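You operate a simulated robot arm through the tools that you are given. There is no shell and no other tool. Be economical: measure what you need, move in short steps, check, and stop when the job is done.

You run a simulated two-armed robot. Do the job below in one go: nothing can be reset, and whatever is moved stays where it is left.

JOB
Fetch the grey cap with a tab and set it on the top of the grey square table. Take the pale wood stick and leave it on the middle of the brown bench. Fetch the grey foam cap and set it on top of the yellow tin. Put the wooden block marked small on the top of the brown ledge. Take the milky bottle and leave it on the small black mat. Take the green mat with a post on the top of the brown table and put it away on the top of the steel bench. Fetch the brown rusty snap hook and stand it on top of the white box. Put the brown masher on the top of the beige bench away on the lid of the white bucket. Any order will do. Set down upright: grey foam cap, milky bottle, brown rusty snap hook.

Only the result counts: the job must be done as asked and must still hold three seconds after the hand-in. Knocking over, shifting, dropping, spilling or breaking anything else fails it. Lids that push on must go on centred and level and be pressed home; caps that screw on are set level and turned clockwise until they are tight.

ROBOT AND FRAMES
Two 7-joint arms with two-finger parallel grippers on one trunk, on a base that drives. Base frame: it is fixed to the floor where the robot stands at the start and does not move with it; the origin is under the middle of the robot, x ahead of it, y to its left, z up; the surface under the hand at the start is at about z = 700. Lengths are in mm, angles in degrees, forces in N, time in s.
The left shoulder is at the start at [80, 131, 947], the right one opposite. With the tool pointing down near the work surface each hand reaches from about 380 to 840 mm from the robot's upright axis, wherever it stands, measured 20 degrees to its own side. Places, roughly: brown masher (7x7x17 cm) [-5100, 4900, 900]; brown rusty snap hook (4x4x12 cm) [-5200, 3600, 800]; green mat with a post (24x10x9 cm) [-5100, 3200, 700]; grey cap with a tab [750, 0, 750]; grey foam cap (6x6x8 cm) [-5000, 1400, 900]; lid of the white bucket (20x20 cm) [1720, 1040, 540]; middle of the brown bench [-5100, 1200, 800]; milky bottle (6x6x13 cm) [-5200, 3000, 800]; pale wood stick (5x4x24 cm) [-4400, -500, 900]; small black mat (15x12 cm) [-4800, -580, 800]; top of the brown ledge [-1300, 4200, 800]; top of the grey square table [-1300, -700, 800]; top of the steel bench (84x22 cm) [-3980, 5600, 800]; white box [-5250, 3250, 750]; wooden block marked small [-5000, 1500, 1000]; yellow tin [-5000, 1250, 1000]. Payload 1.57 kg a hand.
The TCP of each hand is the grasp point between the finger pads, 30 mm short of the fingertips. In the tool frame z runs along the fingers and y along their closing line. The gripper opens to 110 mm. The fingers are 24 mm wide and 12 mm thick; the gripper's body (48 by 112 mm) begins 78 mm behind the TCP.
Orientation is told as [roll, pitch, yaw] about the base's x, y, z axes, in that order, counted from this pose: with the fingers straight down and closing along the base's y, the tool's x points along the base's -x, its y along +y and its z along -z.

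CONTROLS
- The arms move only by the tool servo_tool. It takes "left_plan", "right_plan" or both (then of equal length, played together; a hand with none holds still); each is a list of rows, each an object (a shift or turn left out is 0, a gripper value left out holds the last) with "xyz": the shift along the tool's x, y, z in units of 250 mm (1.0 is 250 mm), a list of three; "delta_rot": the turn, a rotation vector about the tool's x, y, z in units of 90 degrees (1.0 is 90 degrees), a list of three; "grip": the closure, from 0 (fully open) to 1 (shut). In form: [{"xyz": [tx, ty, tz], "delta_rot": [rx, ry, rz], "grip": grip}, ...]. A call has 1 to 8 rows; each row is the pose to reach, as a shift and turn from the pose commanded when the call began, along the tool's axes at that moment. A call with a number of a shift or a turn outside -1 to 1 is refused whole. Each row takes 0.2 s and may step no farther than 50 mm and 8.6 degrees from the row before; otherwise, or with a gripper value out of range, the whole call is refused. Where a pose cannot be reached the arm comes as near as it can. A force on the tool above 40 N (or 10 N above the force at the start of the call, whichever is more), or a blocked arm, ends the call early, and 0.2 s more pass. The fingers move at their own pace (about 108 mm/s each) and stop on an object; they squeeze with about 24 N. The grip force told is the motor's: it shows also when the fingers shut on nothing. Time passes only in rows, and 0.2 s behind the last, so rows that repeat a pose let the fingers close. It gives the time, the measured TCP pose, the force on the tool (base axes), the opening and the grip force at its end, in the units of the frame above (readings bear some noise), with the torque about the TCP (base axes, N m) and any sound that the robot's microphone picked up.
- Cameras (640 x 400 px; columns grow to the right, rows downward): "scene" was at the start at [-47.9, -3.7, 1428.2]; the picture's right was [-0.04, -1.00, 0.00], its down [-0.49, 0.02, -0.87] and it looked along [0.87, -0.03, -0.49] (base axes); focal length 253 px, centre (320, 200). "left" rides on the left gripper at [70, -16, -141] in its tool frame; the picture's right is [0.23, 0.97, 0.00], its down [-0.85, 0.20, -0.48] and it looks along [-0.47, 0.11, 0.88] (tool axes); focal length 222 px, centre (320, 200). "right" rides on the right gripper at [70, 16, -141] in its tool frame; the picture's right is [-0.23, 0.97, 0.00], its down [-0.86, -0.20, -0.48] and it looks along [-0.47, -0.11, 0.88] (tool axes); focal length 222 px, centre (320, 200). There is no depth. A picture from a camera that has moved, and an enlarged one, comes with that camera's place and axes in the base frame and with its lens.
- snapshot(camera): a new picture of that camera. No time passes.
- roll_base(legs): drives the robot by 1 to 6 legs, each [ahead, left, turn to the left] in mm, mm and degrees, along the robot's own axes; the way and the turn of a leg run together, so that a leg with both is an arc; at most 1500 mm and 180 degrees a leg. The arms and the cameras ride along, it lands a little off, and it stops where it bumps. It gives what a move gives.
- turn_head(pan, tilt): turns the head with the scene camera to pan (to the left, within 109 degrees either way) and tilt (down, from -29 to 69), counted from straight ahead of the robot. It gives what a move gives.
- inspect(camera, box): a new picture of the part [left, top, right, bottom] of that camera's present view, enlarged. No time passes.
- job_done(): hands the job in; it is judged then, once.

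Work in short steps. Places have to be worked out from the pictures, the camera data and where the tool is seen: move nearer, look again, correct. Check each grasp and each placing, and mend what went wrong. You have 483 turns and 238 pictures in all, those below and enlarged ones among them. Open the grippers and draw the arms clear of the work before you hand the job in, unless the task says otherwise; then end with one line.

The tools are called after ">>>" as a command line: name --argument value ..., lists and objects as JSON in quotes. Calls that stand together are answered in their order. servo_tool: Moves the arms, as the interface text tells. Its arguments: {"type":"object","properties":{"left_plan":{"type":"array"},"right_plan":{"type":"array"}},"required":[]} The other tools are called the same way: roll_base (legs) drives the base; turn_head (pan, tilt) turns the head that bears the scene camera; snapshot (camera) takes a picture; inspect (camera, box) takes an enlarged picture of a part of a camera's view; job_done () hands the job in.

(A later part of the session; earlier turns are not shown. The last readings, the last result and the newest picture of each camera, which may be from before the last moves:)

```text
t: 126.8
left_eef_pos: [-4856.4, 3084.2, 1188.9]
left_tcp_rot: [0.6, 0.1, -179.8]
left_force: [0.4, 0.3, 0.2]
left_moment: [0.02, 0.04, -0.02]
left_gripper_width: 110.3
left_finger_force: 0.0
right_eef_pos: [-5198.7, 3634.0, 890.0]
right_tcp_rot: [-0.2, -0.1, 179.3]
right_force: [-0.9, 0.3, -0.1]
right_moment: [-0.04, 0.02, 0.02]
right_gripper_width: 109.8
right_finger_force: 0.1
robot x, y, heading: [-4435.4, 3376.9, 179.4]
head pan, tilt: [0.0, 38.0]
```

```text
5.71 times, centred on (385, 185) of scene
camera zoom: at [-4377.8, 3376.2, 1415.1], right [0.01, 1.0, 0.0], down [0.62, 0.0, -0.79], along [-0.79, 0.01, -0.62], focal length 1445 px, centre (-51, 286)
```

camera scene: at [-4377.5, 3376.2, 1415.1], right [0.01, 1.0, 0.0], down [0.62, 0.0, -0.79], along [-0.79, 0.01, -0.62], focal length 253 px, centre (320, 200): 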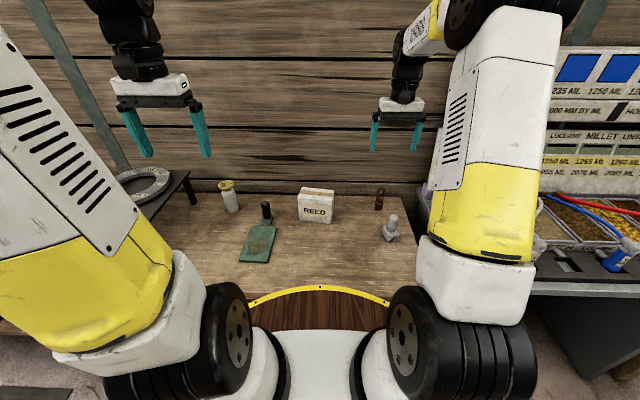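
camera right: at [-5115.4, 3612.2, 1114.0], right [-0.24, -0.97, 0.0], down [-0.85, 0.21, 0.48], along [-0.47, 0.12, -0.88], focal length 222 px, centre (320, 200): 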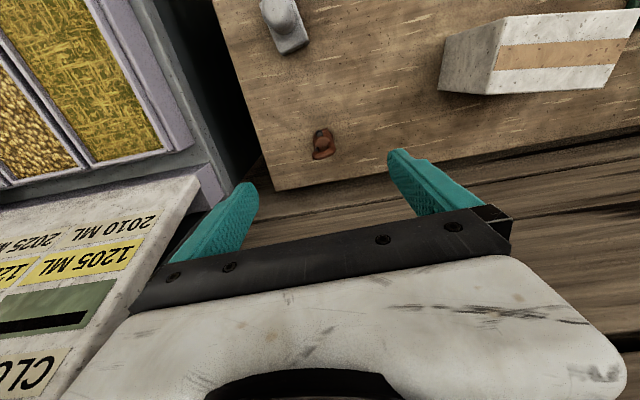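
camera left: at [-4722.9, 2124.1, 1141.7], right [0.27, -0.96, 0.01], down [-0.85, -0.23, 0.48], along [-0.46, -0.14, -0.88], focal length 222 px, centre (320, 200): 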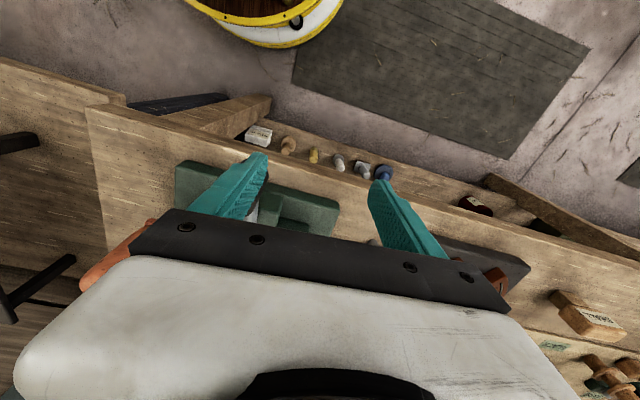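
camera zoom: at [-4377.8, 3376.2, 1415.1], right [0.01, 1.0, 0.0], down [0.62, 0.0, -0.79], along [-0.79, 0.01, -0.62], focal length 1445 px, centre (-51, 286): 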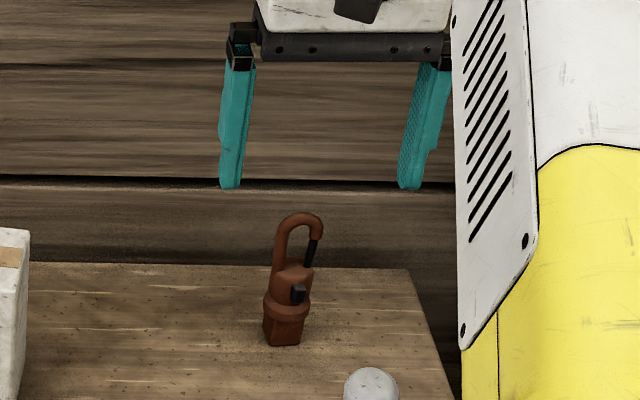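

Hook axis ≈(-5196,3627). I shift 7 mm and descend to z≈800, then check.

>>> servo_tool --right_plan '[{"xyz": [0.01, 0.028, 0.0]}, {"xyz": [0.01, 0.028, 0.18]}, {"xyz": [0.01, 0.028, 0.36]}]'

>>> inspect --camera "right" --box '[200, 80, 460, 240]'

>>> inspect --camera "scene" --box '[350, 150, 420, 220]'

```text
t: 127.5
left_eef_pos: [-4855.4, 3083.5, 1189.4]
left_tcp_rot: [0.6, 0.0, -179.8]
left_force: [0.4, -0.2, -0.6]
left_moment: [0.02, 0.05, -0.02]
left_gripper_width: 110.0
left_finger_force: 0.1
right_eef_pos: [-5198.9, 3626.5, 798.8]
right_tcp_rot: [-0.2, -0.2, 179.4]
right_force: [1.4, -0.4, -0.3]
right_moment: [0.04, 0.05, 0.02]
right_gripper_width: 110.2
right_finger_force: 0.0
robot x, y, heading: [-4430.2, 3376.0, 179.6]
head pan, tilt: [0.0, 38.0]
```

```text
2.46 times, centred on (330, 160) of right
camera zoom: at [-5127.8, 3608.9, 939.2], right [-0.24, -0.97, 0.0], down [-0.85, 0.21, 0.48], along [-0.47, 0.12, -0.88], focal length 547 px, centre (295, 298)
```

zoom: 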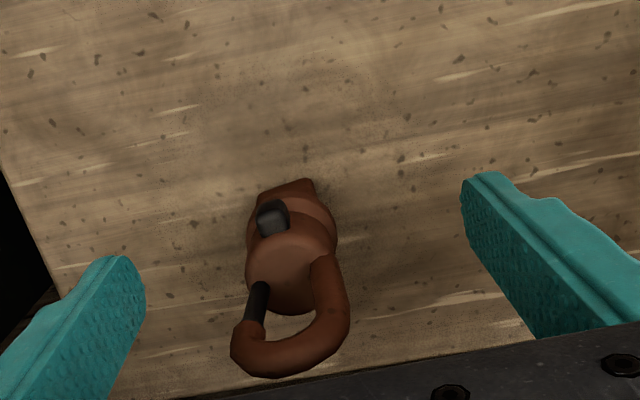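

```text
5.71 times, centred on (385, 185) of scene
camera zoom: at [-4377.7, 3376.2, 1415.1], right [0.01, 1.0, 0.0], down [0.62, 0.0, -0.79], along [-0.79, 0.01, -0.62], focal length 1445 px, centre (-51, 286)
```

zoom: 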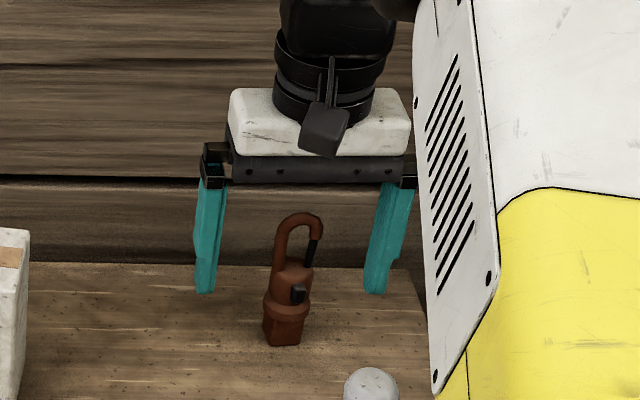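

Tips sit at the hook's body. I lower 3 mm and close.

>>> servo_tool --right_plan '[{"xyz": [0, -0.006, 0.012], "grip": 0.4}, {"xyz": [0, -0.006, 0.012], "grip": 0.6}, {"xyz": [0, -0.006, 0.012], "grip": 1}, {"xyz": [0, -0.006, 0.012], "grip": 1}]'

>>> inspect --camera "scene" --box '[350, 150, 420, 220]'

```text
t: 128.6
left_eef_pos: [-4855.0, 3084.2, 1189.9]
left_tcp_rot: [0.6, 0.1, -179.7]
left_force: [0.0, 0.1, -0.3]
left_moment: [0.04, 0.0, -0.02]
left_gripper_width: 109.9
left_finger_force: 0.0
right_eef_pos: [-5197.5, 3627.8, 795.5]
right_tcp_rot: [-0.2, -0.2, 179.2]
right_force: [-0.6, 0.3, 0.1]
right_moment: [0.02, -0.02, 0.02]
right_gripper_width: 33.3
right_finger_force: 24.3
robot x, y, heading: [-4431.2, 3377.6, 179.8]
head pan, tilt: [0.0, 38.0]
```

```text
5.71 times, centred on (385, 185) of scene
camera zoom: at [-4378.0, 3376.3, 1415.2], right [0.01, 1.0, 0.0], down [0.62, 0.0, -0.79], along [-0.79, 0.01, -0.62], focal length 1445 px, centre (-51, 286)
```

zoom: 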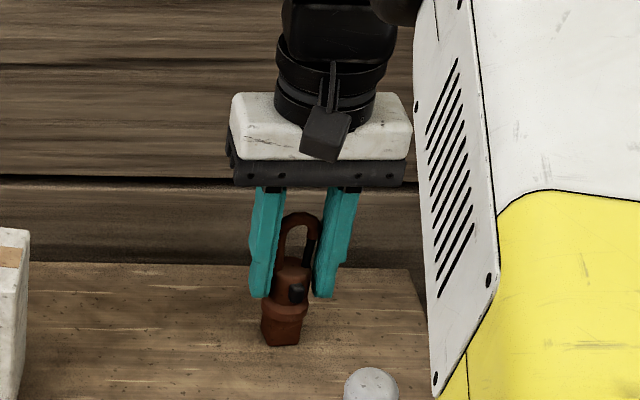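

Gripped at 33 mm. I lift 150 mm and carry it toward the white box.

>>> servo_tool --right_plan '[{"xyz": [0, 0, -0.15]}, {"xyz": [0, 0, -0.34]}, {"xyz": [0, 0, -0.52]}, {"xyz": [0, 0, -0.64]}, {"xyz": [0.0, 0.18, -0.66]}, {"xyz": [0.0, 0.36, -0.66]}, {"xyz": [0.0, 0.54, -0.66]}, {"xyz": [0.0, 0.72, -0.66]}]'

>>> snapshot --camera "right"

>>> inspect --camera "scene" --box '[270, 130, 410, 240]'

```text
t: 130.3
left_eef_pos: [-4855.7, 3084.8, 1189.1]
left_tcp_rot: [0.6, 0.0, -179.9]
left_force: [-0.4, 0.4, 0.4]
left_moment: [-0.03, -0.02, 0.02]
left_gripper_width: 109.8
left_finger_force: 0.0
right_eef_pos: [-5199.7, 3448.3, 962.7]
right_tcp_rot: [-0.2, -0.1, 179.2]
right_force: [-0.3, 1.0, -1.5]
right_moment: [-0.03, -0.04, 0.01]
right_gripper_width: 33.1
right_finger_force: 23.9
robot x, y, heading: [-4435.5, 3376.9, 179.6]
head pan, tilt: [0.0, 38.0]
```

```text
133 pictures are left
camera right: at [-5129.3, 3429.7, 1102.5], right [-0.24, -0.97, 0.0], down [-0.85, 0.21, 0.48], along [-0.47, 0.12, -0.88], focal length 222 px, centre (320, 200)
```

right: 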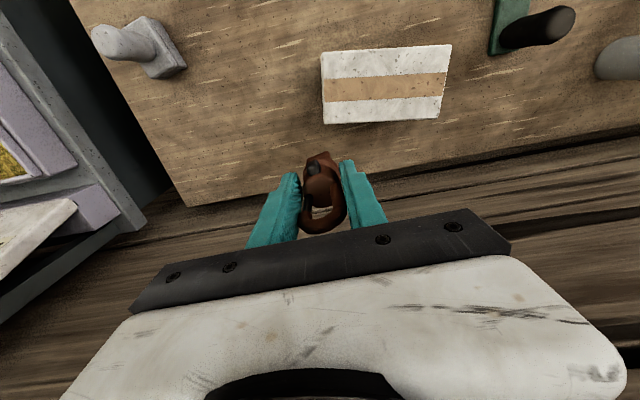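

```text
3.64 times, centred on (340, 185) of scene
camera zoom: at [-4378.0, 3376.7, 1415.1], right [0.01, 1.0, 0.0], down [0.62, 0.0, -0.79], along [-0.79, 0.01, -0.62], focal length 920 px, centre (247, 254)
```

zoom: 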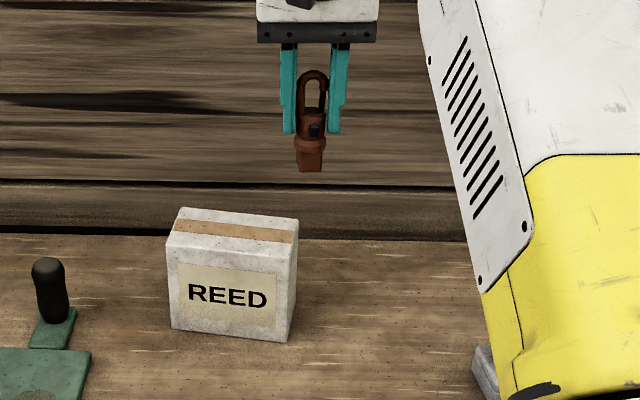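

Box top centre triangulates to (-5151,3370,840). I move above it and look.

>>> servo_tool --right_plan '[{"xyz": [0.098, 0.155, 0]}, {"xyz": [0.194, 0.312, 0]}, {"xyz": [0.194, 0.312, 0.06]}]'

>>> snapshot --camera "right"

>>> inspect --camera "scene" --box '[280, 140, 360, 230]'

```text
t: 131.2
left_eef_pos: [-4855.8, 3082.3, 1189.2]
left_tcp_rot: [0.6, 0.0, -179.8]
left_force: [0.4, -0.5, -0.1]
left_moment: [-0.02, 0.0, 0.0]
left_gripper_width: 110.0
left_finger_force: 0.1
right_eef_pos: [-5151.1, 3368.8, 946.0]
right_tcp_rot: [-0.3, -0.1, 179.3]
right_force: [0.2, -0.8, -1.1]
right_moment: [-0.03, 0.04, 0.01]
right_gripper_width: 33.3
right_finger_force: 24.0
robot x, y, heading: [-4433.9, 3377.4, 179.4]
head pan, tilt: [0.0, 38.0]
```

```text
131 pictures are left
camera right: at [-5080.4, 3351.4, 1085.9], right [-0.24, -0.97, 0.0], down [-0.85, 0.21, 0.48], along [-0.47, 0.12, -0.88], focal length 222 px, centre (320, 200)
```

right: 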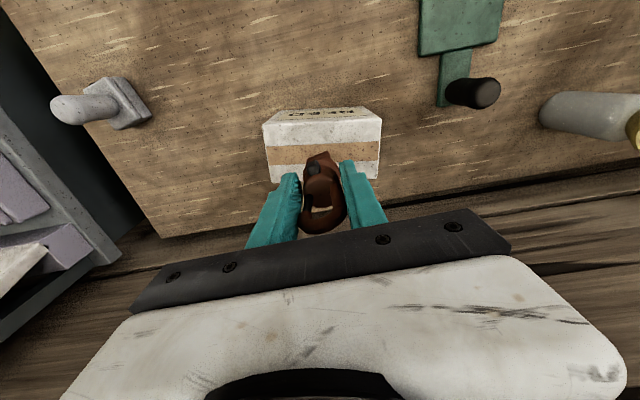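

```text
4.44 times, centred on (320, 185) of scene
camera zoom: at [-4377.9, 3376.2, 1415.1], right [0.01, 1.0, 0.0], down [0.62, 0.0, -0.79], along [-0.79, 0.01, -0.62], focal length 1124 px, centre (320, 267)
```

zoom: 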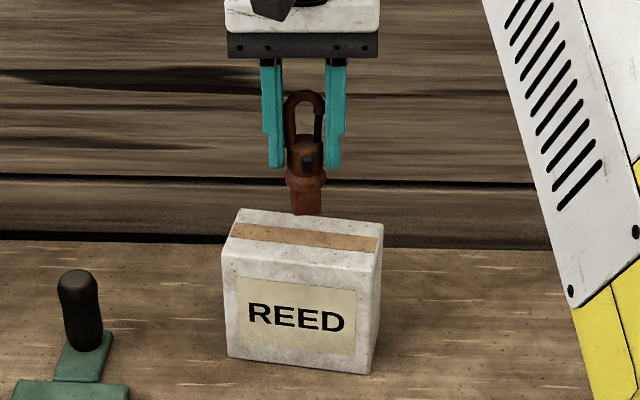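

Aligned over the box top. I lower slowly until contact.

>>> servo_tool --right_plan '[{"xyz": [-0.008, -0.004, 0.06]}, {"xyz": [-0.008, -0.004, 0.09]}, {"xyz": [-0.008, -0.004, 0.106]}, {"xyz": [-0.008, -0.004, 0.12]}, {"xyz": [-0.008, -0.004, 0.134]}, {"xyz": [-0.008, -0.004, 0.146]}]'

>>> inspect --camera "scene" --box '[280, 140, 360, 230]'

```text
t: 132.6
left_eef_pos: [-4855.9, 3083.1, 1189.5]
left_tcp_rot: [0.6, 0.1, -179.8]
left_force: [-0.1, 0.3, 0.3]
left_moment: [-0.03, 0.02, -0.03]
left_gripper_width: 110.0
left_finger_force: 0.0
right_eef_pos: [-5155.8, 3371.0, 916.6]
right_tcp_rot: [-0.1, -0.5, 179.4]
right_force: [1.6, -0.2, 6.9]
right_moment: [-0.05, -0.09, -0.06]
right_gripper_width: 33.2
right_finger_force: 24.0
robot x, y, heading: [-4430.0, 3377.2, 179.4]
head pan, tilt: [0.0, 38.0]
stopped in row 6 (right hand): the force on the tool passed its limit at 44 N (the readings are from after the stop); the commanded pose is now the measured one
```

```text
4.44 times, centred on (320, 185) of scene
camera zoom: at [-4377.4, 3376.3, 1415.1], right [0.01, 1.0, 0.0], down [0.62, 0.0, -0.79], along [-0.79, 0.01, -0.62], focal length 1124 px, centre (320, 267)
```

zoom: 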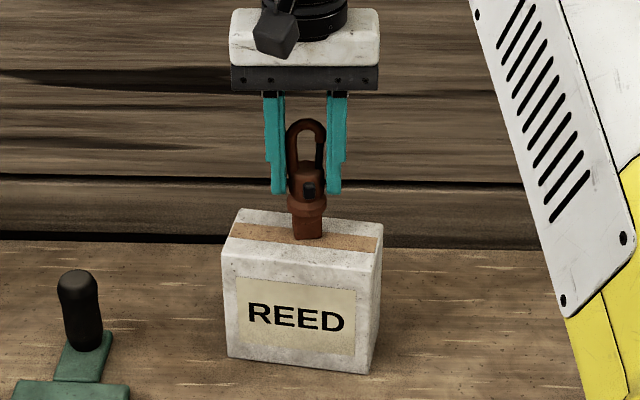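

It rests on the box top. I release and go up.

>>> servo_tool --right_plan '[{"grip": 0.62}, {"grip": 0.5}, {"xyz": [0, 0, -0.12], "grip": 0.5}, {"xyz": [0, 0, -0.3]}, {"xyz": [0, 0, -0.48]}, {"xyz": [0, 0, -0.66]}, {"xyz": [0, 0, -0.84]}]'

>>> inspect --camera "scene" --box '[200, 130, 440, 280]'

```text
t: 134.2
left_eef_pos: [-4856.3, 3084.8, 1189.0]
left_tcp_rot: [0.5, 0.0, -179.7]
left_force: [0.1, -0.3, -0.1]
left_moment: [0.02, 0.0, 0.06]
left_gripper_width: 110.1
left_finger_force: 0.0
right_eef_pos: [-5155.6, 3369.7, 1126.8]
right_tcp_rot: [-0.2, -0.4, 179.3]
right_force: [-0.2, 0.1, 1.2]
right_moment: [0.0, -0.04, 0.0]
right_gripper_width: 55.0
right_finger_force: 0.0
robot x, y, heading: [-4430.8, 3378.7, 179.4]
head pan, tilt: [0.0, 38.0]
```

```text
2.67 times, centred on (320, 205) of scene
camera zoom: at [-4378.1, 3376.2, 1415.2], right [0.01, 1.0, 0.0], down [0.62, 0.0, -0.79], along [-0.79, 0.01, -0.62], focal length 674 px, centre (320, 187)
```

zoom: 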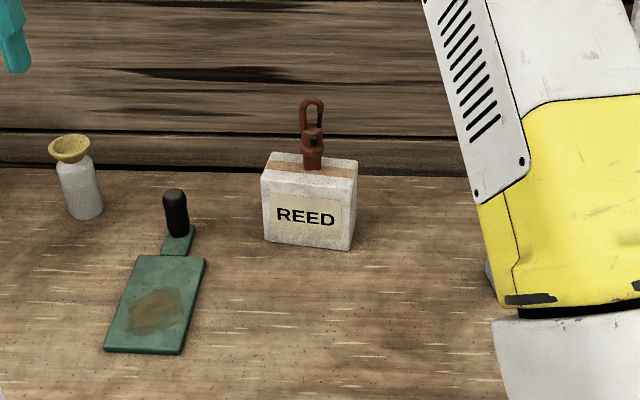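

Hook stands upright on the white box. Next the green mat with post: I grip its post with the left hand, closing along the board's length (x). I turn the left hand and approach.

>>> servo_tool --left_plan '[{"xyz": [-0.075, -0.022, 0], "delta_rot": [0, 0, 0.093]}, {"xyz": [-0.15, -0.045, 0], "delta_rot": [0, 0, 0.186]}, {"xyz": [-0.225, -0.067, 0], "delta_rot": [0, 0, 0.279]}, {"xyz": [-0.3, -0.09, 0], "delta_rot": [0, 0, 0.372]}, {"xyz": [-0.375, -0.112, 0.0], "delta_rot": [0, 0, 0.465]}, {"xyz": [-0.45, -0.135, 0.0], "delta_rot": [0, 0, 0.558]}, {"xyz": [-0.525, -0.157, 0.05], "delta_rot": [0, 0, 0.651]}, {"xyz": [-0.6, -0.18, 0.1], "delta_rot": [0, 0, 0.744]}]' --right_plan '[{"xyz": [0.12, -0.1, 0]}, {"xyz": [0.24, -0.2, 0]}, {"xyz": [0.36, -0.3, 0]}, {"xyz": [0.48, -0.36, -0.05]}, {"xyz": [0.6, -0.4, -0.1]}, {"xyz": [0.72, -0.44, -0.15]}, {"xyz": [0.84, -0.48, -0.2]}, {"xyz": [0.94, -0.5, -0.25]}]'

>>> servo_tool --left_plan '[{"delta_rot": [0, 0, 0.09]}, {"delta_rot": [0, 0, 0.18]}, {"delta_rot": [0, 0, 0.256]}]'

>>> snapshot --camera "left"

>>> snapshot --camera "scene"

```text
t: 136.0
left_eef_pos: [-5005.4, 3130.2, 1163.3]
left_tcp_rot: [0.2, 0.6, 113.0]
left_force: [0.0, -0.1, -0.1]
left_moment: [0.03, 0.01, 0.03]
left_gripper_width: 110.1
left_finger_force: 0.0
right_eef_pos: [-4916.6, 3491.7, 1186.5]
right_tcp_rot: [-0.1, -0.4, 179.3]
right_force: [-0.1, -0.7, 0.0]
right_moment: [0.0, 0.0, -0.04]
right_gripper_width: 55.3
right_finger_force: 0.1
robot x, y, heading: [-4429.6, 3381.9, 180.0]
head pan, tilt: [0.0, 38.0]
```

```text
t: 136.8
left_eef_pos: [-5004.8, 3127.6, 1163.7]
left_tcp_rot: [0.0, 0.5, 90.0]
left_force: [-0.1, -0.2, 0.2]
left_moment: [0.01, -0.01, 0.02]
left_gripper_width: 110.0
left_finger_force: 0.1
right_eef_pos: [-4917.7, 3492.5, 1186.1]
right_tcp_rot: [-0.2, -0.4, 179.3]
right_force: [0.9, 0.0, -0.6]
right_moment: [-0.02, 0.03, 0.01]
right_gripper_width: 55.0
right_finger_force: 0.1
robot x, y, heading: [-4430.7, 3379.5, 179.8]
head pan, tilt: [0.0, 38.0]
```

```text
127 pictures are left
camera left: at [-4989.8, 3060.1, 1306.7], right [-0.97, -0.23, 0.0], down [-0.2, 0.86, 0.47], along [-0.11, 0.46, -0.88], focal length 222 px, centre (320, 200)
```

left: 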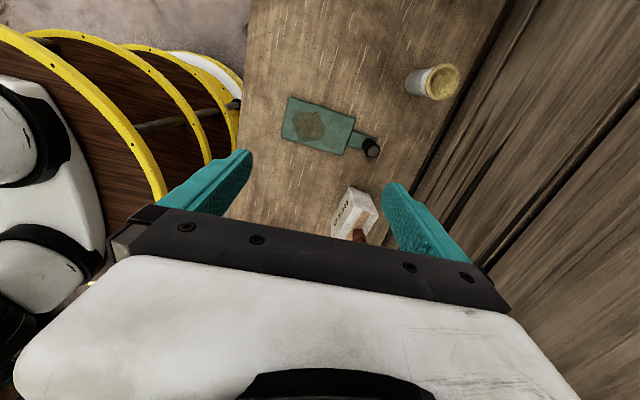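

```text
126 pictures are left
camera scene: at [-4377.9, 3376.3, 1415.1], right [0.01, 1.0, 0.0], down [0.62, 0.0, -0.79], along [-0.79, 0.01, -0.62], focal length 253 px, centre (320, 200)
```

scene: 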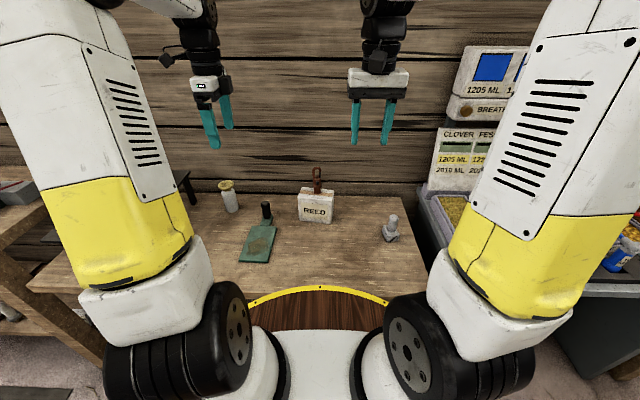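

The post is at (-5137,3165). I move above it at z≈890 and check.

>>> servo_tool --left_plan '[{"xyz": [-0.05, 0.176, 0.05]}, {"xyz": [-0.1, 0.352, 0.1]}, {"xyz": [-0.15, 0.528, 0.15]}, {"xyz": [-0.15, 0.528, 0.34]}, {"xyz": [-0.15, 0.528, 0.53]}, {"xyz": [-0.15, 0.528, 0.72]}, {"xyz": [-0.15, 0.528, 0.9]}, {"xyz": [-0.15, 0.528, 1.0]}]'

>>> snapshot --camera "left"

>>> inspect --camera "scene" --box '[200, 160, 340, 280]'

```text
t: 138.6
left_eef_pos: [-5136.8, 3160.8, 913.1]
left_tcp_rot: [0.0, 0.7, 90.2]
left_force: [0.3, 0.2, 0.7]
left_moment: [0.02, 0.0, 0.01]
left_gripper_width: 110.2
left_finger_force: 0.0
right_eef_pos: [-4917.7, 3492.5, 1186.1]
right_tcp_rot: [-0.1, -0.4, 179.3]
right_force: [-0.4, -0.2, -0.7]
right_moment: [0.01, 0.02, 0.01]
right_gripper_width: 55.0
right_finger_force: 0.0
robot x, y, heading: [-4435.1, 3378.1, 179.7]
head pan, tilt: [0.0, 38.0]
```

```text
125 pictures are left
camera left: at [-5120.6, 3094.2, 1056.6], right [-0.97, -0.23, 0.0], down [-0.2, 0.86, 0.47], along [-0.11, 0.46, -0.88], focal length 222 px, centre (320, 200)
```

left: 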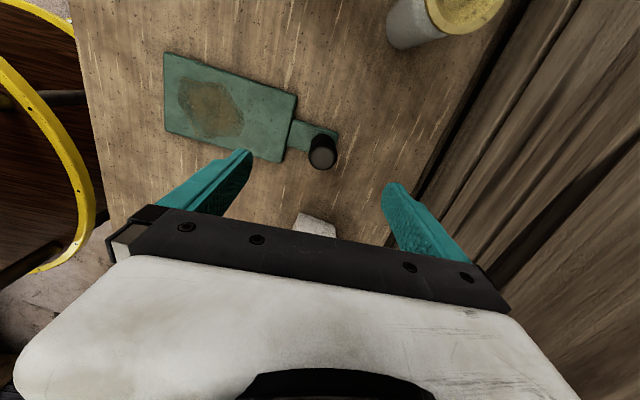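

```text
3.33 times, centred on (270, 220) of scene
camera zoom: at [-4377.8, 3376.3, 1415.1], right [0.01, 1.0, 0.0], down [0.62, 0.0, -0.79], along [-0.79, 0.01, -0.62], focal length 843 px, centre (487, 133)
```

zoom: 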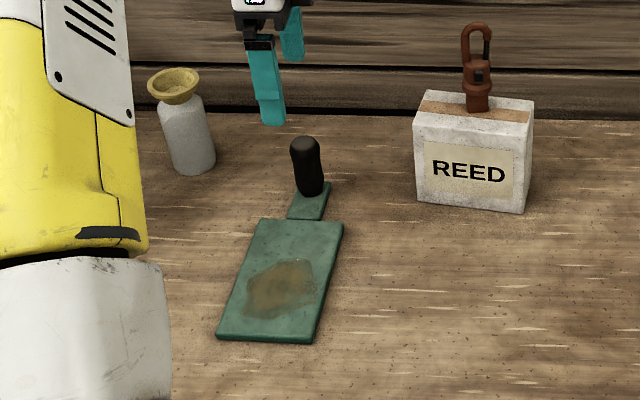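

Aligned. I descend to z≈780 and close on the post.

>>> servo_tool --left_plan '[{"xyz": [-0.012, 0.012, 0.18], "grip": 0.3}, {"xyz": [-0.012, 0.012, 0.36], "grip": 0.3}, {"xyz": [-0.012, 0.012, 0.48]}, {"xyz": [-0.012, 0.012, 0.53]}, {"xyz": [-0.012, 0.012, 0.53], "grip": 0.6}, {"xyz": [-0.012, 0.012, 0.53], "grip": 1}, {"xyz": [-0.012, 0.012, 0.53], "grip": 1}]'

>>> snapshot --camera "left"

>>> inspect --camera "scene" --box '[200, 160, 340, 280]'

```text
t: 140.2
left_eef_pos: [-5139.7, 3164.4, 777.9]
left_tcp_rot: [0.0, 0.7, 90.1]
left_force: [-0.4, -0.3, 0.7]
left_moment: [0.02, 0.31, 0.02]
left_gripper_width: 33.3
left_finger_force: 24.3
right_eef_pos: [-4916.9, 3491.1, 1186.1]
right_tcp_rot: [-0.2, -0.5, 179.2]
right_force: [-0.3, 0.1, 0.0]
right_moment: [-0.01, 0.0, 0.01]
right_gripper_width: 55.2
right_finger_force: 0.0
robot x, y, heading: [-4432.7, 3376.0, 179.6]
head pan, tilt: [0.0, 38.0]
```

```text
123 pictures are left
camera left: at [-5123.9, 3095.4, 922.1], right [-0.97, -0.23, 0.0], down [-0.2, 0.86, 0.47], along [-0.11, 0.46, -0.88], focal length 222 px, centre (320, 200)
```

left: 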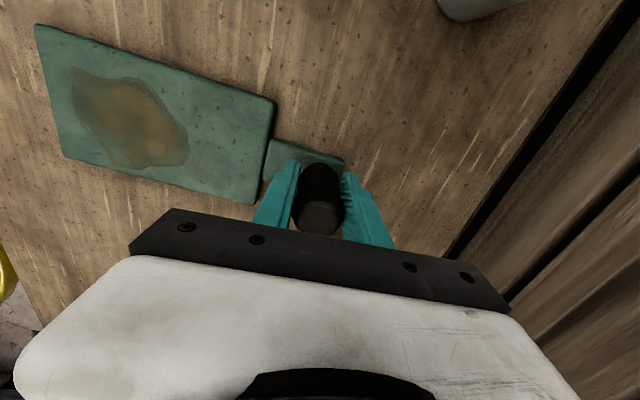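

```text
3.33 times, centred on (270, 220) of scene
camera zoom: at [-4378.0, 3376.2, 1415.2], right [0.01, 1.0, 0.0], down [0.62, 0.0, -0.79], along [-0.79, 0.01, -0.62], focal length 843 px, centre (487, 133)
```

zoom: 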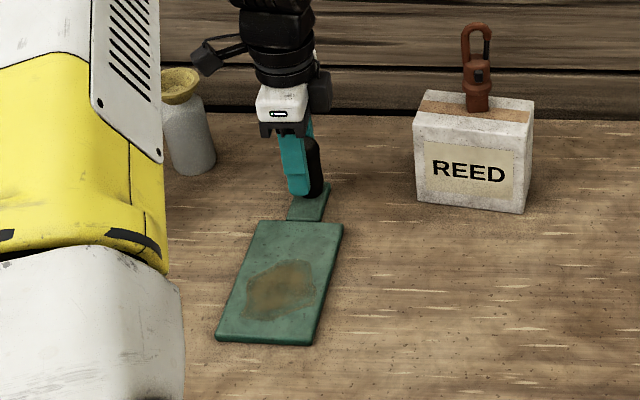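

Gripped at 33 mm. I lift in steps and check for droop.

>>> servo_tool --left_plan '[{"xyz": [0, 0, -0.06]}, {"xyz": [0, 0, -0.2]}, {"xyz": [0, 0, -0.38]}, {"xyz": [0, 0, -0.56]}, {"xyz": [0, 0, -0.72]}]'

>>> inspect --camera "scene" --box '[180, 60, 360, 240]'

```text
t: 141.4
left_eef_pos: [-5139.2, 3166.0, 961.0]
left_tcp_rot: [-0.1, 0.8, 90.1]
left_force: [0.7, -0.1, -1.4]
left_moment: [-0.02, 0.07, 0.03]
left_gripper_width: 33.5
left_finger_force: 24.4
right_eef_pos: [-4916.8, 3492.4, 1186.7]
right_tcp_rot: [0.0, -0.6, 179.3]
right_force: [-0.4, 0.6, -0.6]
right_moment: [0.04, -0.02, 0.02]
right_gripper_width: 55.1
right_finger_force: 0.0
robot x, y, heading: [-4431.8, 3376.0, 179.6]
head pan, tilt: [0.0, 38.0]
```

```text
2.22 times, centred on (270, 150) of scene
camera zoom: at [-4378.3, 3376.2, 1415.2], right [0.01, 1.0, 0.0], down [0.62, 0.0, -0.79], along [-0.79, 0.01, -0.62], focal length 562 px, centre (431, 311)
```

zoom: 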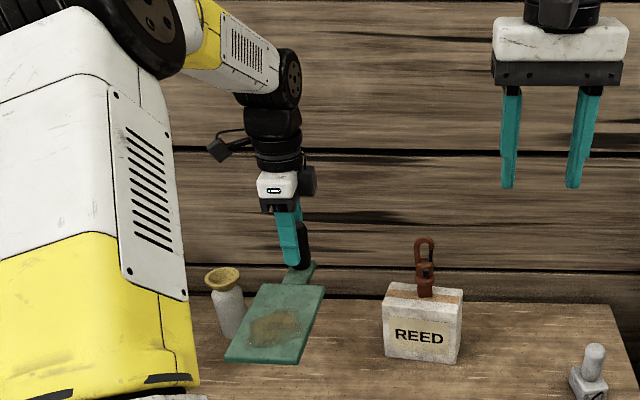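

The mat is light and level. I raise it further, then back away from the table.

>>> servo_tool --left_plan '[{"xyz": [0, 0, -0.18]}, {"xyz": [0, 0, -0.36]}, {"xyz": [0, 0, -0.54]}, {"xyz": [0, 0, -0.6]}]'

>>> roll_base --legs '[[-470, 0, 0], [0, 0, -90]]'

>>> turn_head --pan 0 --tilt 12

>>> snapshot --camera "scene"

```text
t: 142.4
left_eef_pos: [-5140.5, 3166.9, 1109.9]
left_tcp_rot: [-0.2, 0.6, 90.0]
left_force: [-0.6, -0.3, -2.3]
left_moment: [-0.01, 0.29, 0.03]
left_gripper_width: 33.5
left_finger_force: 24.1
right_eef_pos: [-4917.5, 3492.3, 1186.6]
right_tcp_rot: [-0.1, -0.5, 179.3]
right_force: [0.3, -0.1, -0.1]
right_moment: [0.02, -0.02, 0.03]
right_gripper_width: 55.1
right_finger_force: 0.0
robot x, y, heading: [-4427.7, 3378.9, 179.3]
head pan, tilt: [0.0, 38.0]
```

```text
t: 149.0
left_eef_pos: [-4184.8, 4083.9, 1110.3]
left_tcp_rot: [-0.1, 0.6, 0.7]
left_force: [-0.4, 0.2, -4.2]
left_moment: [0.39, -0.03, -0.05]
left_gripper_width: 33.1
left_finger_force: 23.9
right_eef_pos: [-3857.8, 3861.4, 1185.7]
right_tcp_rot: [-0.2, -0.5, 89.9]
right_force: [-0.4, -0.6, -0.2]
right_moment: [-0.02, -0.03, -0.01]
right_gripper_width: 55.0
right_finger_force: 0.1
robot x, y, heading: [-3965.1, 3378.1, 90.3]
head pan, tilt: [0.0, 38.0]
```

```text
t: 149.9
left_eef_pos: [-4185.4, 4081.9, 1108.7]
left_tcp_rot: [0.0, 0.5, 0.7]
left_force: [0.7, -0.5, -3.3]
left_moment: [0.29, -0.01, 0.01]
left_gripper_width: 33.3
left_finger_force: 24.5
right_eef_pos: [-3857.6, 3862.4, 1186.3]
right_tcp_rot: [-0.1, -0.5, 89.9]
right_force: [0.3, -0.3, -0.4]
right_moment: [-0.01, -0.01, -0.01]
right_gripper_width: 55.0
right_finger_force: 0.2
robot x, y, heading: [-3965.7, 3376.1, 90.2]
head pan, tilt: [0.0, 12.0]
```

```text
120 pictures are left
camera scene: at [-3965.8, 3329.0, 1456.5], right [1.0, 0.0, 0.0], down [0.0, -0.21, -0.98], along [0.0, 0.98, -0.21], focal length 253 px, centre (320, 200)
```

scene: 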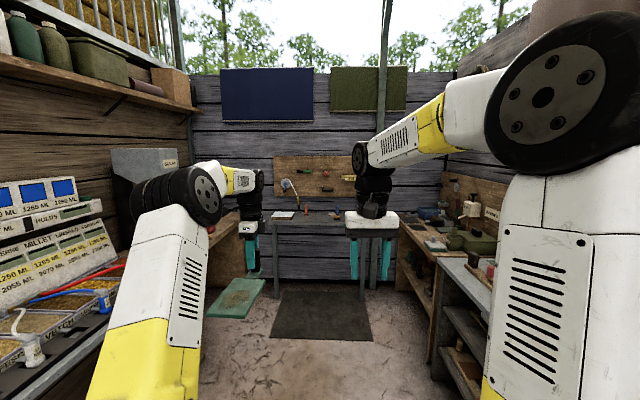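

The steel bench is straight ahead at y≈5600. I turn the left hand back 90° so the board lies along the bench, and look closer at the bench top.

>>> servo_tool --left_plan '[{"delta_rot": [0, 0, -0.09]}, {"delta_rot": [0, 0, -0.18]}, {"delta_rot": [0, 0, -0.27]}, {"delta_rot": [0, 0, -0.36]}, {"delta_rot": [0, 0, -0.45]}, {"delta_rot": [0, 0, -0.54]}, {"delta_rot": [0, 0, -0.63]}, {"delta_rot": [0, 0, -0.72]}]'

>>> servo_tool --left_plan '[{"delta_rot": [0, 0, -0.09]}, {"delta_rot": [0, 0, -0.18]}, {"delta_rot": [0, 0, -0.272]}]'

>>> inspect --camera "scene" --box '[230, 150, 430, 290]'

```text
t: 151.7
left_eef_pos: [-4184.7, 4082.9, 1109.3]
left_tcp_rot: [0.5, 0.3, 65.7]
left_force: [-0.1, 0.3, -3.4]
left_moment: [0.16, 0.22, 0.0]
left_gripper_width: 33.4
left_finger_force: 23.4
right_eef_pos: [-3857.4, 3860.8, 1186.6]
right_tcp_rot: [-0.1, -0.6, 89.8]
right_force: [-0.2, -0.2, -0.7]
right_moment: [-0.02, 0.01, -0.04]
right_gripper_width: 55.0
right_finger_force: 0.1
robot x, y, heading: [-3967.8, 3377.0, 90.0]
head pan, tilt: [0.0, 12.0]
```

```text
t: 152.5
left_eef_pos: [-4183.8, 4083.1, 1110.5]
left_tcp_rot: [0.5, 0.0, 90.1]
left_force: [0.0, 0.0, -2.4]
left_moment: [0.0, 0.29, -0.01]
left_gripper_width: 33.6
left_finger_force: 24.1
right_eef_pos: [-3855.6, 3861.8, 1186.6]
right_tcp_rot: [-0.1, -0.5, 89.9]
right_force: [-0.1, 0.0, 0.5]
right_moment: [-0.04, -0.02, 0.02]
right_gripper_width: 55.1
right_finger_force: 0.1
robot x, y, heading: [-3967.6, 3375.4, 90.2]
head pan, tilt: [0.0, 12.0]
```

```text
2.86 times, centred on (330, 220) of scene
camera zoom: at [-3965.8, 3329.0, 1456.6], right [1.0, 0.0, 0.0], down [0.0, -0.21, -0.98], along [0.0, 0.98, -0.21], focal length 722 px, centre (291, 143)
```

zoom: 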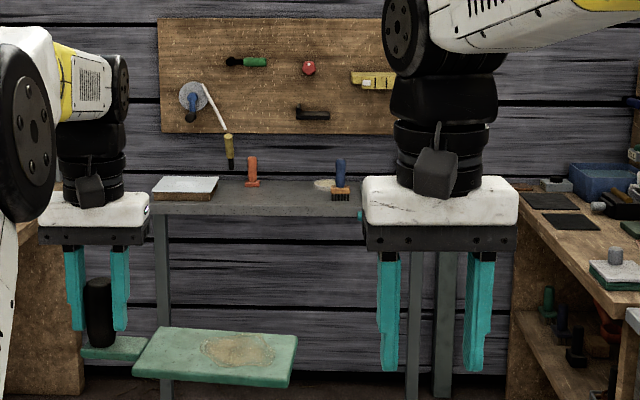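

I drive 1450 mm ahead toward the bench, then look again.

>>> roll_base --legs '[[1440, 0, 0]]'

>>> turn_head --pan 0 --tilt 35

>>> snapshot --camera "scene"

>>> snapshot --camera "right"

```text
t: 159.7
left_eef_pos: [-4179.1, 5546.2, 1110.0]
left_tcp_rot: [0.6, 0.0, 89.6]
left_force: [0.4, -0.4, -2.7]
left_moment: [0.01, 0.24, -0.01]
left_gripper_width: 33.6
left_finger_force: 24.1
right_eef_pos: [-3854.4, 5322.4, 1186.8]
right_tcp_rot: [-0.1, -0.5, 89.5]
right_force: [0.8, 0.2, -0.4]
right_moment: [-0.01, -0.05, 0.01]
right_gripper_width: 55.1
right_finger_force: 0.0
robot x, y, heading: [-3969.7, 4837.9, 89.4]
head pan, tilt: [0.0, 12.0]
```

```text
t: 160.6
left_eef_pos: [-4180.0, 5545.3, 1110.7]
left_tcp_rot: [0.5, -0.1, 89.6]
left_force: [-0.1, 0.2, -3.4]
left_moment: [0.0, 0.26, 0.01]
left_gripper_width: 33.6
left_finger_force: 24.2
right_eef_pos: [-3855.2, 5323.3, 1187.2]
right_tcp_rot: [-0.2, -0.5, 89.5]
right_force: [-0.8, 0.9, 0.4]
right_moment: [0.02, 0.06, 0.01]
right_gripper_width: 55.3
right_finger_force: 0.1
robot x, y, heading: [-3968.4, 4839.9, 89.9]
head pan, tilt: [0.0, 35.0]
```

```text
118 pictures are left
camera scene: at [-3966.4, 4786.1, 1419.8], right [1.0, 0.0, 0.0], down [0.0, -0.57, -0.82], along [0.0, 0.82, -0.57], focal length 253 px, centre (320, 200)
```

scene: 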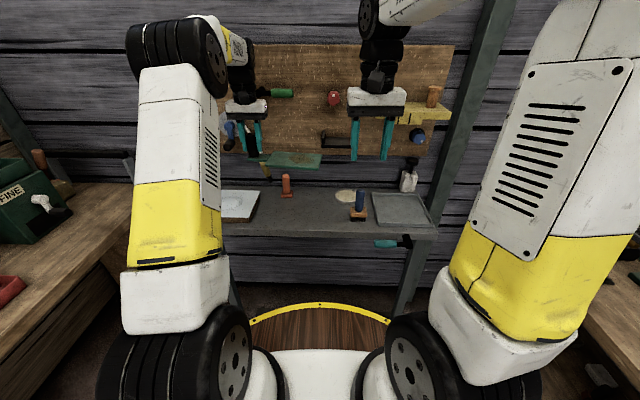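

```text
117 pictures are left
camera right: at [-3870.8, 5252.2, 1326.0], right [-0.97, 0.24, 0.0], down [0.21, 0.85, 0.49], along [0.11, 0.47, -0.87], focal length 222 px, centre (320, 200)
```

right: 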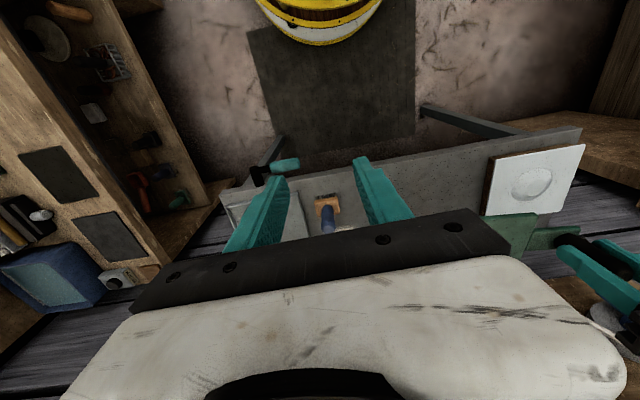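

Bench top is z≈800. Free strip between the white pad and the blue brush, in front of the orange piece; I'll put the post at (-4125,5565). I move over and lower to z≈910.

>>> servo_tool --left_plan '[{"xyz": [-0.04, -0.11, 0.06]}, {"xyz": [-0.08, -0.22, 0.14]}, {"xyz": [-0.08, -0.22, 0.33]}, {"xyz": [-0.08, -0.22, 0.52]}, {"xyz": [-0.08, -0.22, 0.68]}, {"xyz": [-0.08, -0.22, 0.8]}]'

>>> inspect --camera "scene" --box '[210, 140, 410, 265]'

>>> snapshot --camera "left"

```text
t: 162.0
left_eef_pos: [-4128.0, 5562.5, 911.0]
left_tcp_rot: [0.6, 0.0, 89.6]
left_force: [-0.3, -0.4, -3.3]
left_moment: [0.03, 0.25, 0.0]
left_gripper_width: 33.4
left_finger_force: 24.1
right_eef_pos: [-3854.1, 5322.1, 1186.1]
right_tcp_rot: [0.0, -0.5, 89.5]
right_force: [-0.3, -0.1, -0.6]
right_moment: [-0.01, -0.01, -0.02]
right_gripper_width: 55.2
right_finger_force: 0.0
robot x, y, heading: [-3968.1, 4841.7, 90.0]
head pan, tilt: [0.0, 35.0]
```

```text
3.20 times, centred on (310, 202) of scene
camera zoom: at [-3966.4, 4785.9, 1419.7], right [1.0, 0.0, 0.0], down [0.0, -0.57, -0.82], along [0.0, 0.82, -0.57], focal length 809 px, centre (352, 192)
```

zoom: 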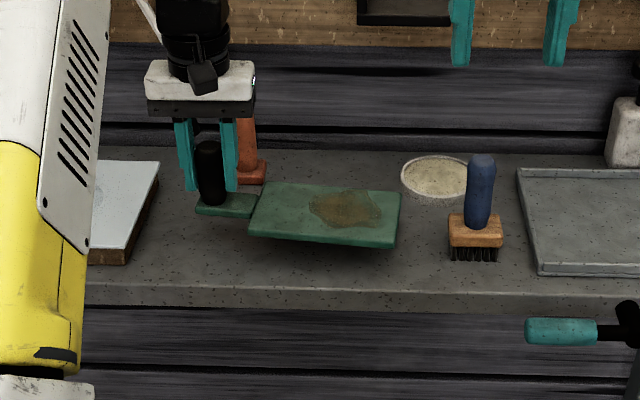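

```text
115 pictures are left
camera left: at [-4110.7, 5493.7, 1051.6], right [-0.98, -0.22, 0.01], down [-0.19, 0.86, 0.48], along [-0.12, 0.47, -0.88], focal length 222 px, centre (320, 200)
```

left: 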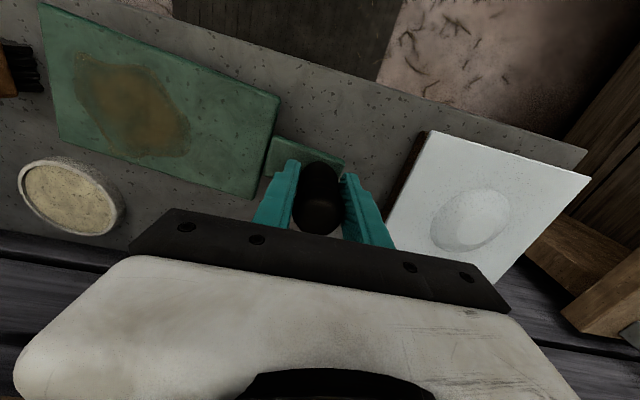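

The board's front edge is close to the bench edge, so I shift 20 mm ahead and descend slowly to contact.

>>> servo_tool --left_plan '[{"xyz": [-0.08, 0, 0.0]}, {"xyz": [-0.08, 0, 0.12]}, {"xyz": [-0.08, 0, 0.16]}, {"xyz": [-0.08, 0, 0.18]}, {"xyz": [-0.08, 0, 0.2]}, {"xyz": [-0.08, 0, 0.22]}, {"xyz": [-0.08, 0, 0.236]}]'

>>> inspect --camera "scene" --box '[210, 140, 410, 265]'

```text
t: 163.6
left_eef_pos: [-4128.5, 5588.2, 852.3]
left_tcp_rot: [0.5, -0.2, 89.7]
left_force: [-5.7, 1.7, 19.8]
left_moment: [0.21, -1.54, 0.15]
left_gripper_width: 33.9
left_finger_force: 24.1
right_eef_pos: [-3854.4, 5323.1, 1186.8]
right_tcp_rot: [-0.1, -0.5, 89.5]
right_force: [0.4, 0.2, 0.5]
right_moment: [0.02, -0.03, 0.03]
right_gripper_width: 55.2
right_finger_force: 0.0
robot x, y, heading: [-3967.1, 4840.0, 89.9]
head pan, tilt: [0.0, 35.0]
```

```text
3.20 times, centred on (310, 202) of scene
camera zoom: at [-3966.6, 4785.4, 1419.7], right [1.0, 0.0, 0.0], down [0.0, -0.57, -0.82], along [0.0, 0.82, -0.57], focal length 809 px, centre (352, 192)
```

zoom: 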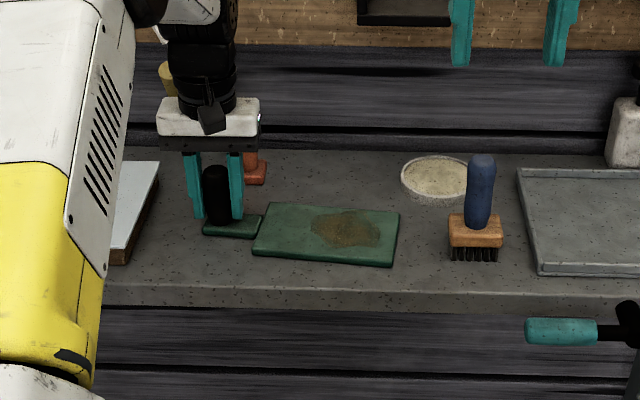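

Board is flat on the bench with force 20 N. I release and go up.

>>> servo_tool --left_plan '[{"grip": 0.62}, {"grip": 0.5}, {"xyz": [0, 0, -0.1], "grip": 0.5}, {"xyz": [0, 0, -0.28]}, {"xyz": [0, 0, -0.46]}, {"xyz": [0, 0, -0.64]}, {"xyz": [0, 0, -0.82]}, {"xyz": [0, 0, -1.0]}]'

>>> inspect --camera "scene" --box '[210, 140, 410, 265]'

```text
t: 165.4
left_eef_pos: [-4125.5, 5585.8, 1099.3]
left_tcp_rot: [0.7, 0.0, 89.6]
left_force: [0.8, 0.2, 0.3]
left_moment: [-0.01, 0.01, 0.02]
left_gripper_width: 55.1
left_finger_force: 0.0
right_eef_pos: [-3853.7, 5323.7, 1185.4]
right_tcp_rot: [-0.1, -0.4, 89.5]
right_force: [-0.9, -0.1, 0.1]
right_moment: [-0.01, -0.02, 0.01]
right_gripper_width: 55.1
right_finger_force: 0.0
robot x, y, heading: [-3968.1, 4840.2, 89.8]
head pan, tilt: [0.0, 35.0]
```

```text
3.20 times, centred on (310, 202) of scene
camera zoom: at [-3966.5, 4786.2, 1419.7], right [1.0, 0.0, 0.0], down [0.0, -0.57, -0.82], along [0.0, 0.82, -0.57], focal length 809 px, centre (352, 192)
```

zoom: 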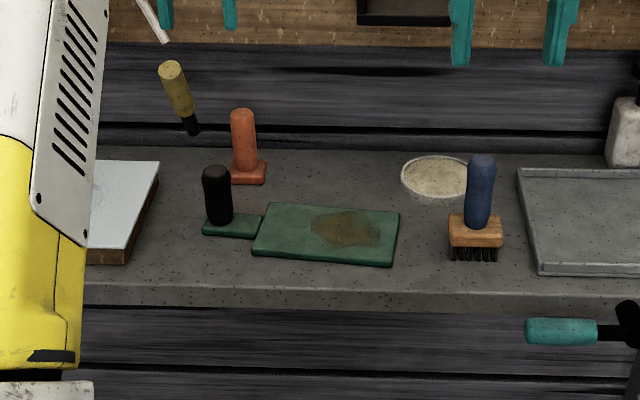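

The mat lies on the steel bench. Next the masher at (-5100,4900): I retract the left hand, turn left to face the beige bench and look.

>>> servo_tool --left_plan '[{"xyz": [0.19, 0.0, -0.04], "grip": 0}, {"xyz": [0.38, 0.03, -0.08]}, {"xyz": [0.57, 0.06, -0.12]}, {"xyz": [0.76, 0.1, -0.16]}, {"xyz": [0.95, 0.14, -0.2]}]'

>>> roll_base --legs '[[0, 0, 90]]'

>>> turn_head --pan 0 --tilt 25

>>> snapshot --camera "scene"

```text
t: 166.6
left_eef_pos: [-4161.3, 5349.0, 1150.9]
left_tcp_rot: [0.5, 0.2, 89.5]
left_force: [0.6, -0.2, 0.2]
left_moment: [-0.01, 0.04, 0.01]
left_gripper_width: 110.4
left_finger_force: 0.0
right_eef_pos: [-3853.9, 5323.4, 1186.4]
right_tcp_rot: [-0.1, -0.4, 89.5]
right_force: [-0.2, 0.8, -0.2]
right_moment: [-0.03, 0.0, 0.0]
right_gripper_width: 55.0
right_finger_force: 0.1
robot x, y, heading: [-3966.5, 4831.6, 90.2]
head pan, tilt: [0.0, 35.0]
```

```text
t: 170.9
left_eef_pos: [-4469.6, 4626.4, 1152.2]
left_tcp_rot: [0.6, 0.1, -178.5]
left_force: [-0.5, 0.4, 0.6]
left_moment: [-0.04, -0.04, 0.01]
left_gripper_width: 109.9
left_finger_force: 0.1
right_eef_pos: [-4455.4, 4934.8, 1186.8]
right_tcp_rot: [-0.1, -0.5, -178.6]
right_force: [0.9, 0.2, 0.1]
right_moment: [-0.02, -0.01, -0.02]
right_gripper_width: 55.0
right_finger_force: 0.1
robot x, y, heading: [-3970.2, 4835.3, -178.3]
head pan, tilt: [0.0, 35.0]
```

```text
t: 171.6
left_eef_pos: [-4471.0, 4626.6, 1151.9]
left_tcp_rot: [0.6, 0.0, -178.5]
left_force: [-0.4, 0.3, 0.1]
left_moment: [-0.02, 0.02, 0.02]
left_gripper_width: 110.0
left_finger_force: 0.0
right_eef_pos: [-4455.6, 4935.4, 1186.6]
right_tcp_rot: [-0.1, -0.5, -178.6]
right_force: [-0.2, -0.9, -0.3]
right_moment: [0.0, -0.02, -0.04]
right_gripper_width: 55.1
right_finger_force: 0.1
robot x, y, heading: [-3969.0, 4842.7, -178.1]
head pan, tilt: [0.0, 25.0]
```

```text
112 pictures are left
camera scene: at [-3918.6, 4839.0, 1435.4], right [-0.03, 1.0, 0.0], down [0.42, 0.01, -0.91], along [-0.91, -0.03, -0.42], focal length 253 px, centre (320, 200)
```

scene: 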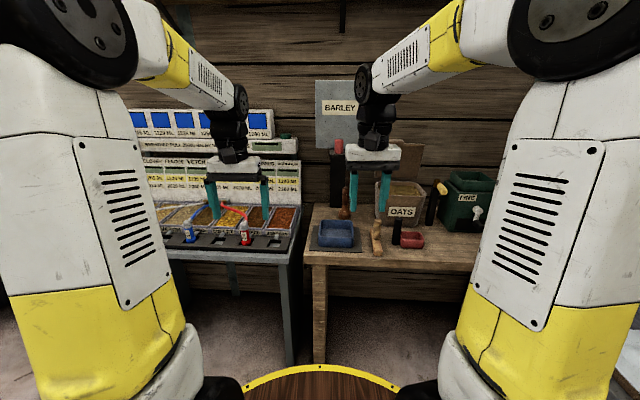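

The masher should be near pixel (340,198). I zoom in.

>>> inspect --camera "scene" --box '[300, 120, 460, 260]'

```text
2.86 times, centred on (380, 190) of scene
camera zoom: at [-3918.6, 4839.0, 1435.4], right [-0.03, 1.0, 0.0], down [0.42, 0.01, -0.91], along [-0.91, -0.03, -0.42], focal length 722 px, centre (149, 229)
```

zoom: 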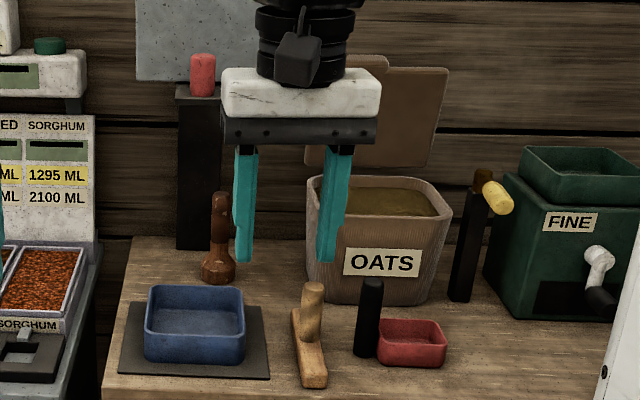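

The brown masher stands behind the blue tray at about (-5088,4926). I pull the left hand in a bit and drive 410 mm ahead.

>>> servo_tool --left_plan '[{"xyz": [0.15, 0.0, -0.05]}, {"xyz": [0.3, 0.0, -0.1]}]'

>>> roll_base --legs '[[410, 0, -1.8]]'

>>> turn_head --pan 0 --tilt 38

>>> snapshot --camera "scene"

>>> snapshot --camera "right"

```text
t: 172.2
left_eef_pos: [-4396.5, 4627.3, 1179.3]
left_tcp_rot: [0.6, 0.0, -178.4]
left_force: [-0.5, 0.4, 0.3]
left_moment: [-0.02, -0.01, -0.02]
left_gripper_width: 110.1
left_finger_force: 0.1
right_eef_pos: [-4455.3, 4935.0, 1186.3]
right_tcp_rot: [-0.1, -0.5, -178.7]
right_force: [-0.2, -0.4, 0.6]
right_moment: [-0.03, -0.03, -0.02]
right_gripper_width: 55.0
right_finger_force: 0.0
robot x, y, heading: [-3966.8, 4836.3, -178.2]
head pan, tilt: [0.0, 25.0]
```

```text
t: 174.5
left_eef_pos: [-4763.0, 4634.7, 1179.1]
left_tcp_rot: [0.7, 0.0, 179.9]
left_force: [-0.3, 0.1, 0.5]
left_moment: [0.01, 0.03, 0.02]
left_gripper_width: 110.1
left_finger_force: 0.1
right_eef_pos: [-4804.1, 4942.2, 1186.7]
right_tcp_rot: [-0.3, 1.0, -179.7]
right_force: [6.9, 1.6, 1.5]
right_moment: [-0.05, 0.13, 0.23]
right_gripper_width: 54.1
right_finger_force: 0.0
robot x, y, heading: [-4329.2, 4830.1, -180.1]
head pan, tilt: [0.0, 25.0]
stopped in leg 1: the force on the tool passed its limit at 103 N (the readings are from after the stop); the commanded pose is now the measured one
```

```text
t: 175.2
left_eef_pos: [-4761.5, 4634.8, 1178.8]
left_tcp_rot: [0.6, 0.1, 179.7]
left_force: [0.9, -0.9, 0.0]
left_moment: [0.03, 0.01, -0.03]
left_gripper_width: 110.0
left_finger_force: 0.0
right_eef_pos: [-4804.5, 4943.0, 1186.7]
right_tcp_rot: [-0.2, 1.0, -179.8]
right_force: [10.9, 0.2, 1.0]
right_moment: [-0.04, 0.12, 0.36]
right_gripper_width: 54.2
right_finger_force: 0.1
robot x, y, heading: [-4329.0, 4832.9, -180.1]
head pan, tilt: [0.0, 38.0]
```

```text
110 pictures are left
camera scene: at [-4272.3, 4832.1, 1415.2], right [0.0, 1.0, 0.0], down [0.61, 0.0, -0.79], along [-0.79, 0.0, -0.61], focal length 253 px, centre (320, 200)
```

scene: 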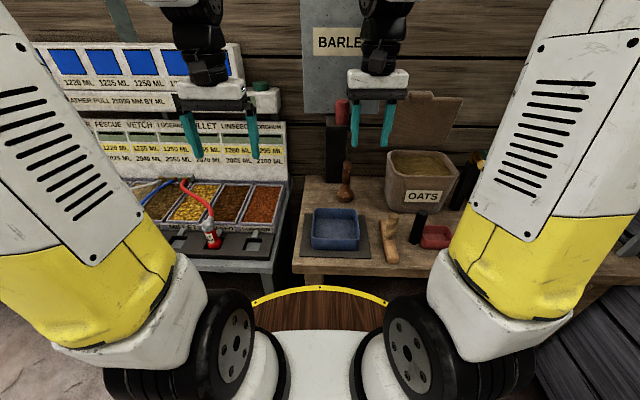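

```text
109 pictures are left
camera right: at [-4736.3, 4926.2, 1327.4], right [-0.22, -0.97, -0.01], down [-0.86, 0.19, 0.46], along [-0.45, 0.11, -0.89], focal length 222 px, centre (320, 200)
```

right: 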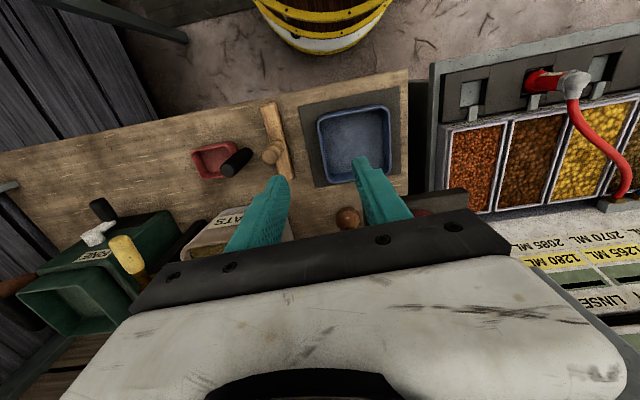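

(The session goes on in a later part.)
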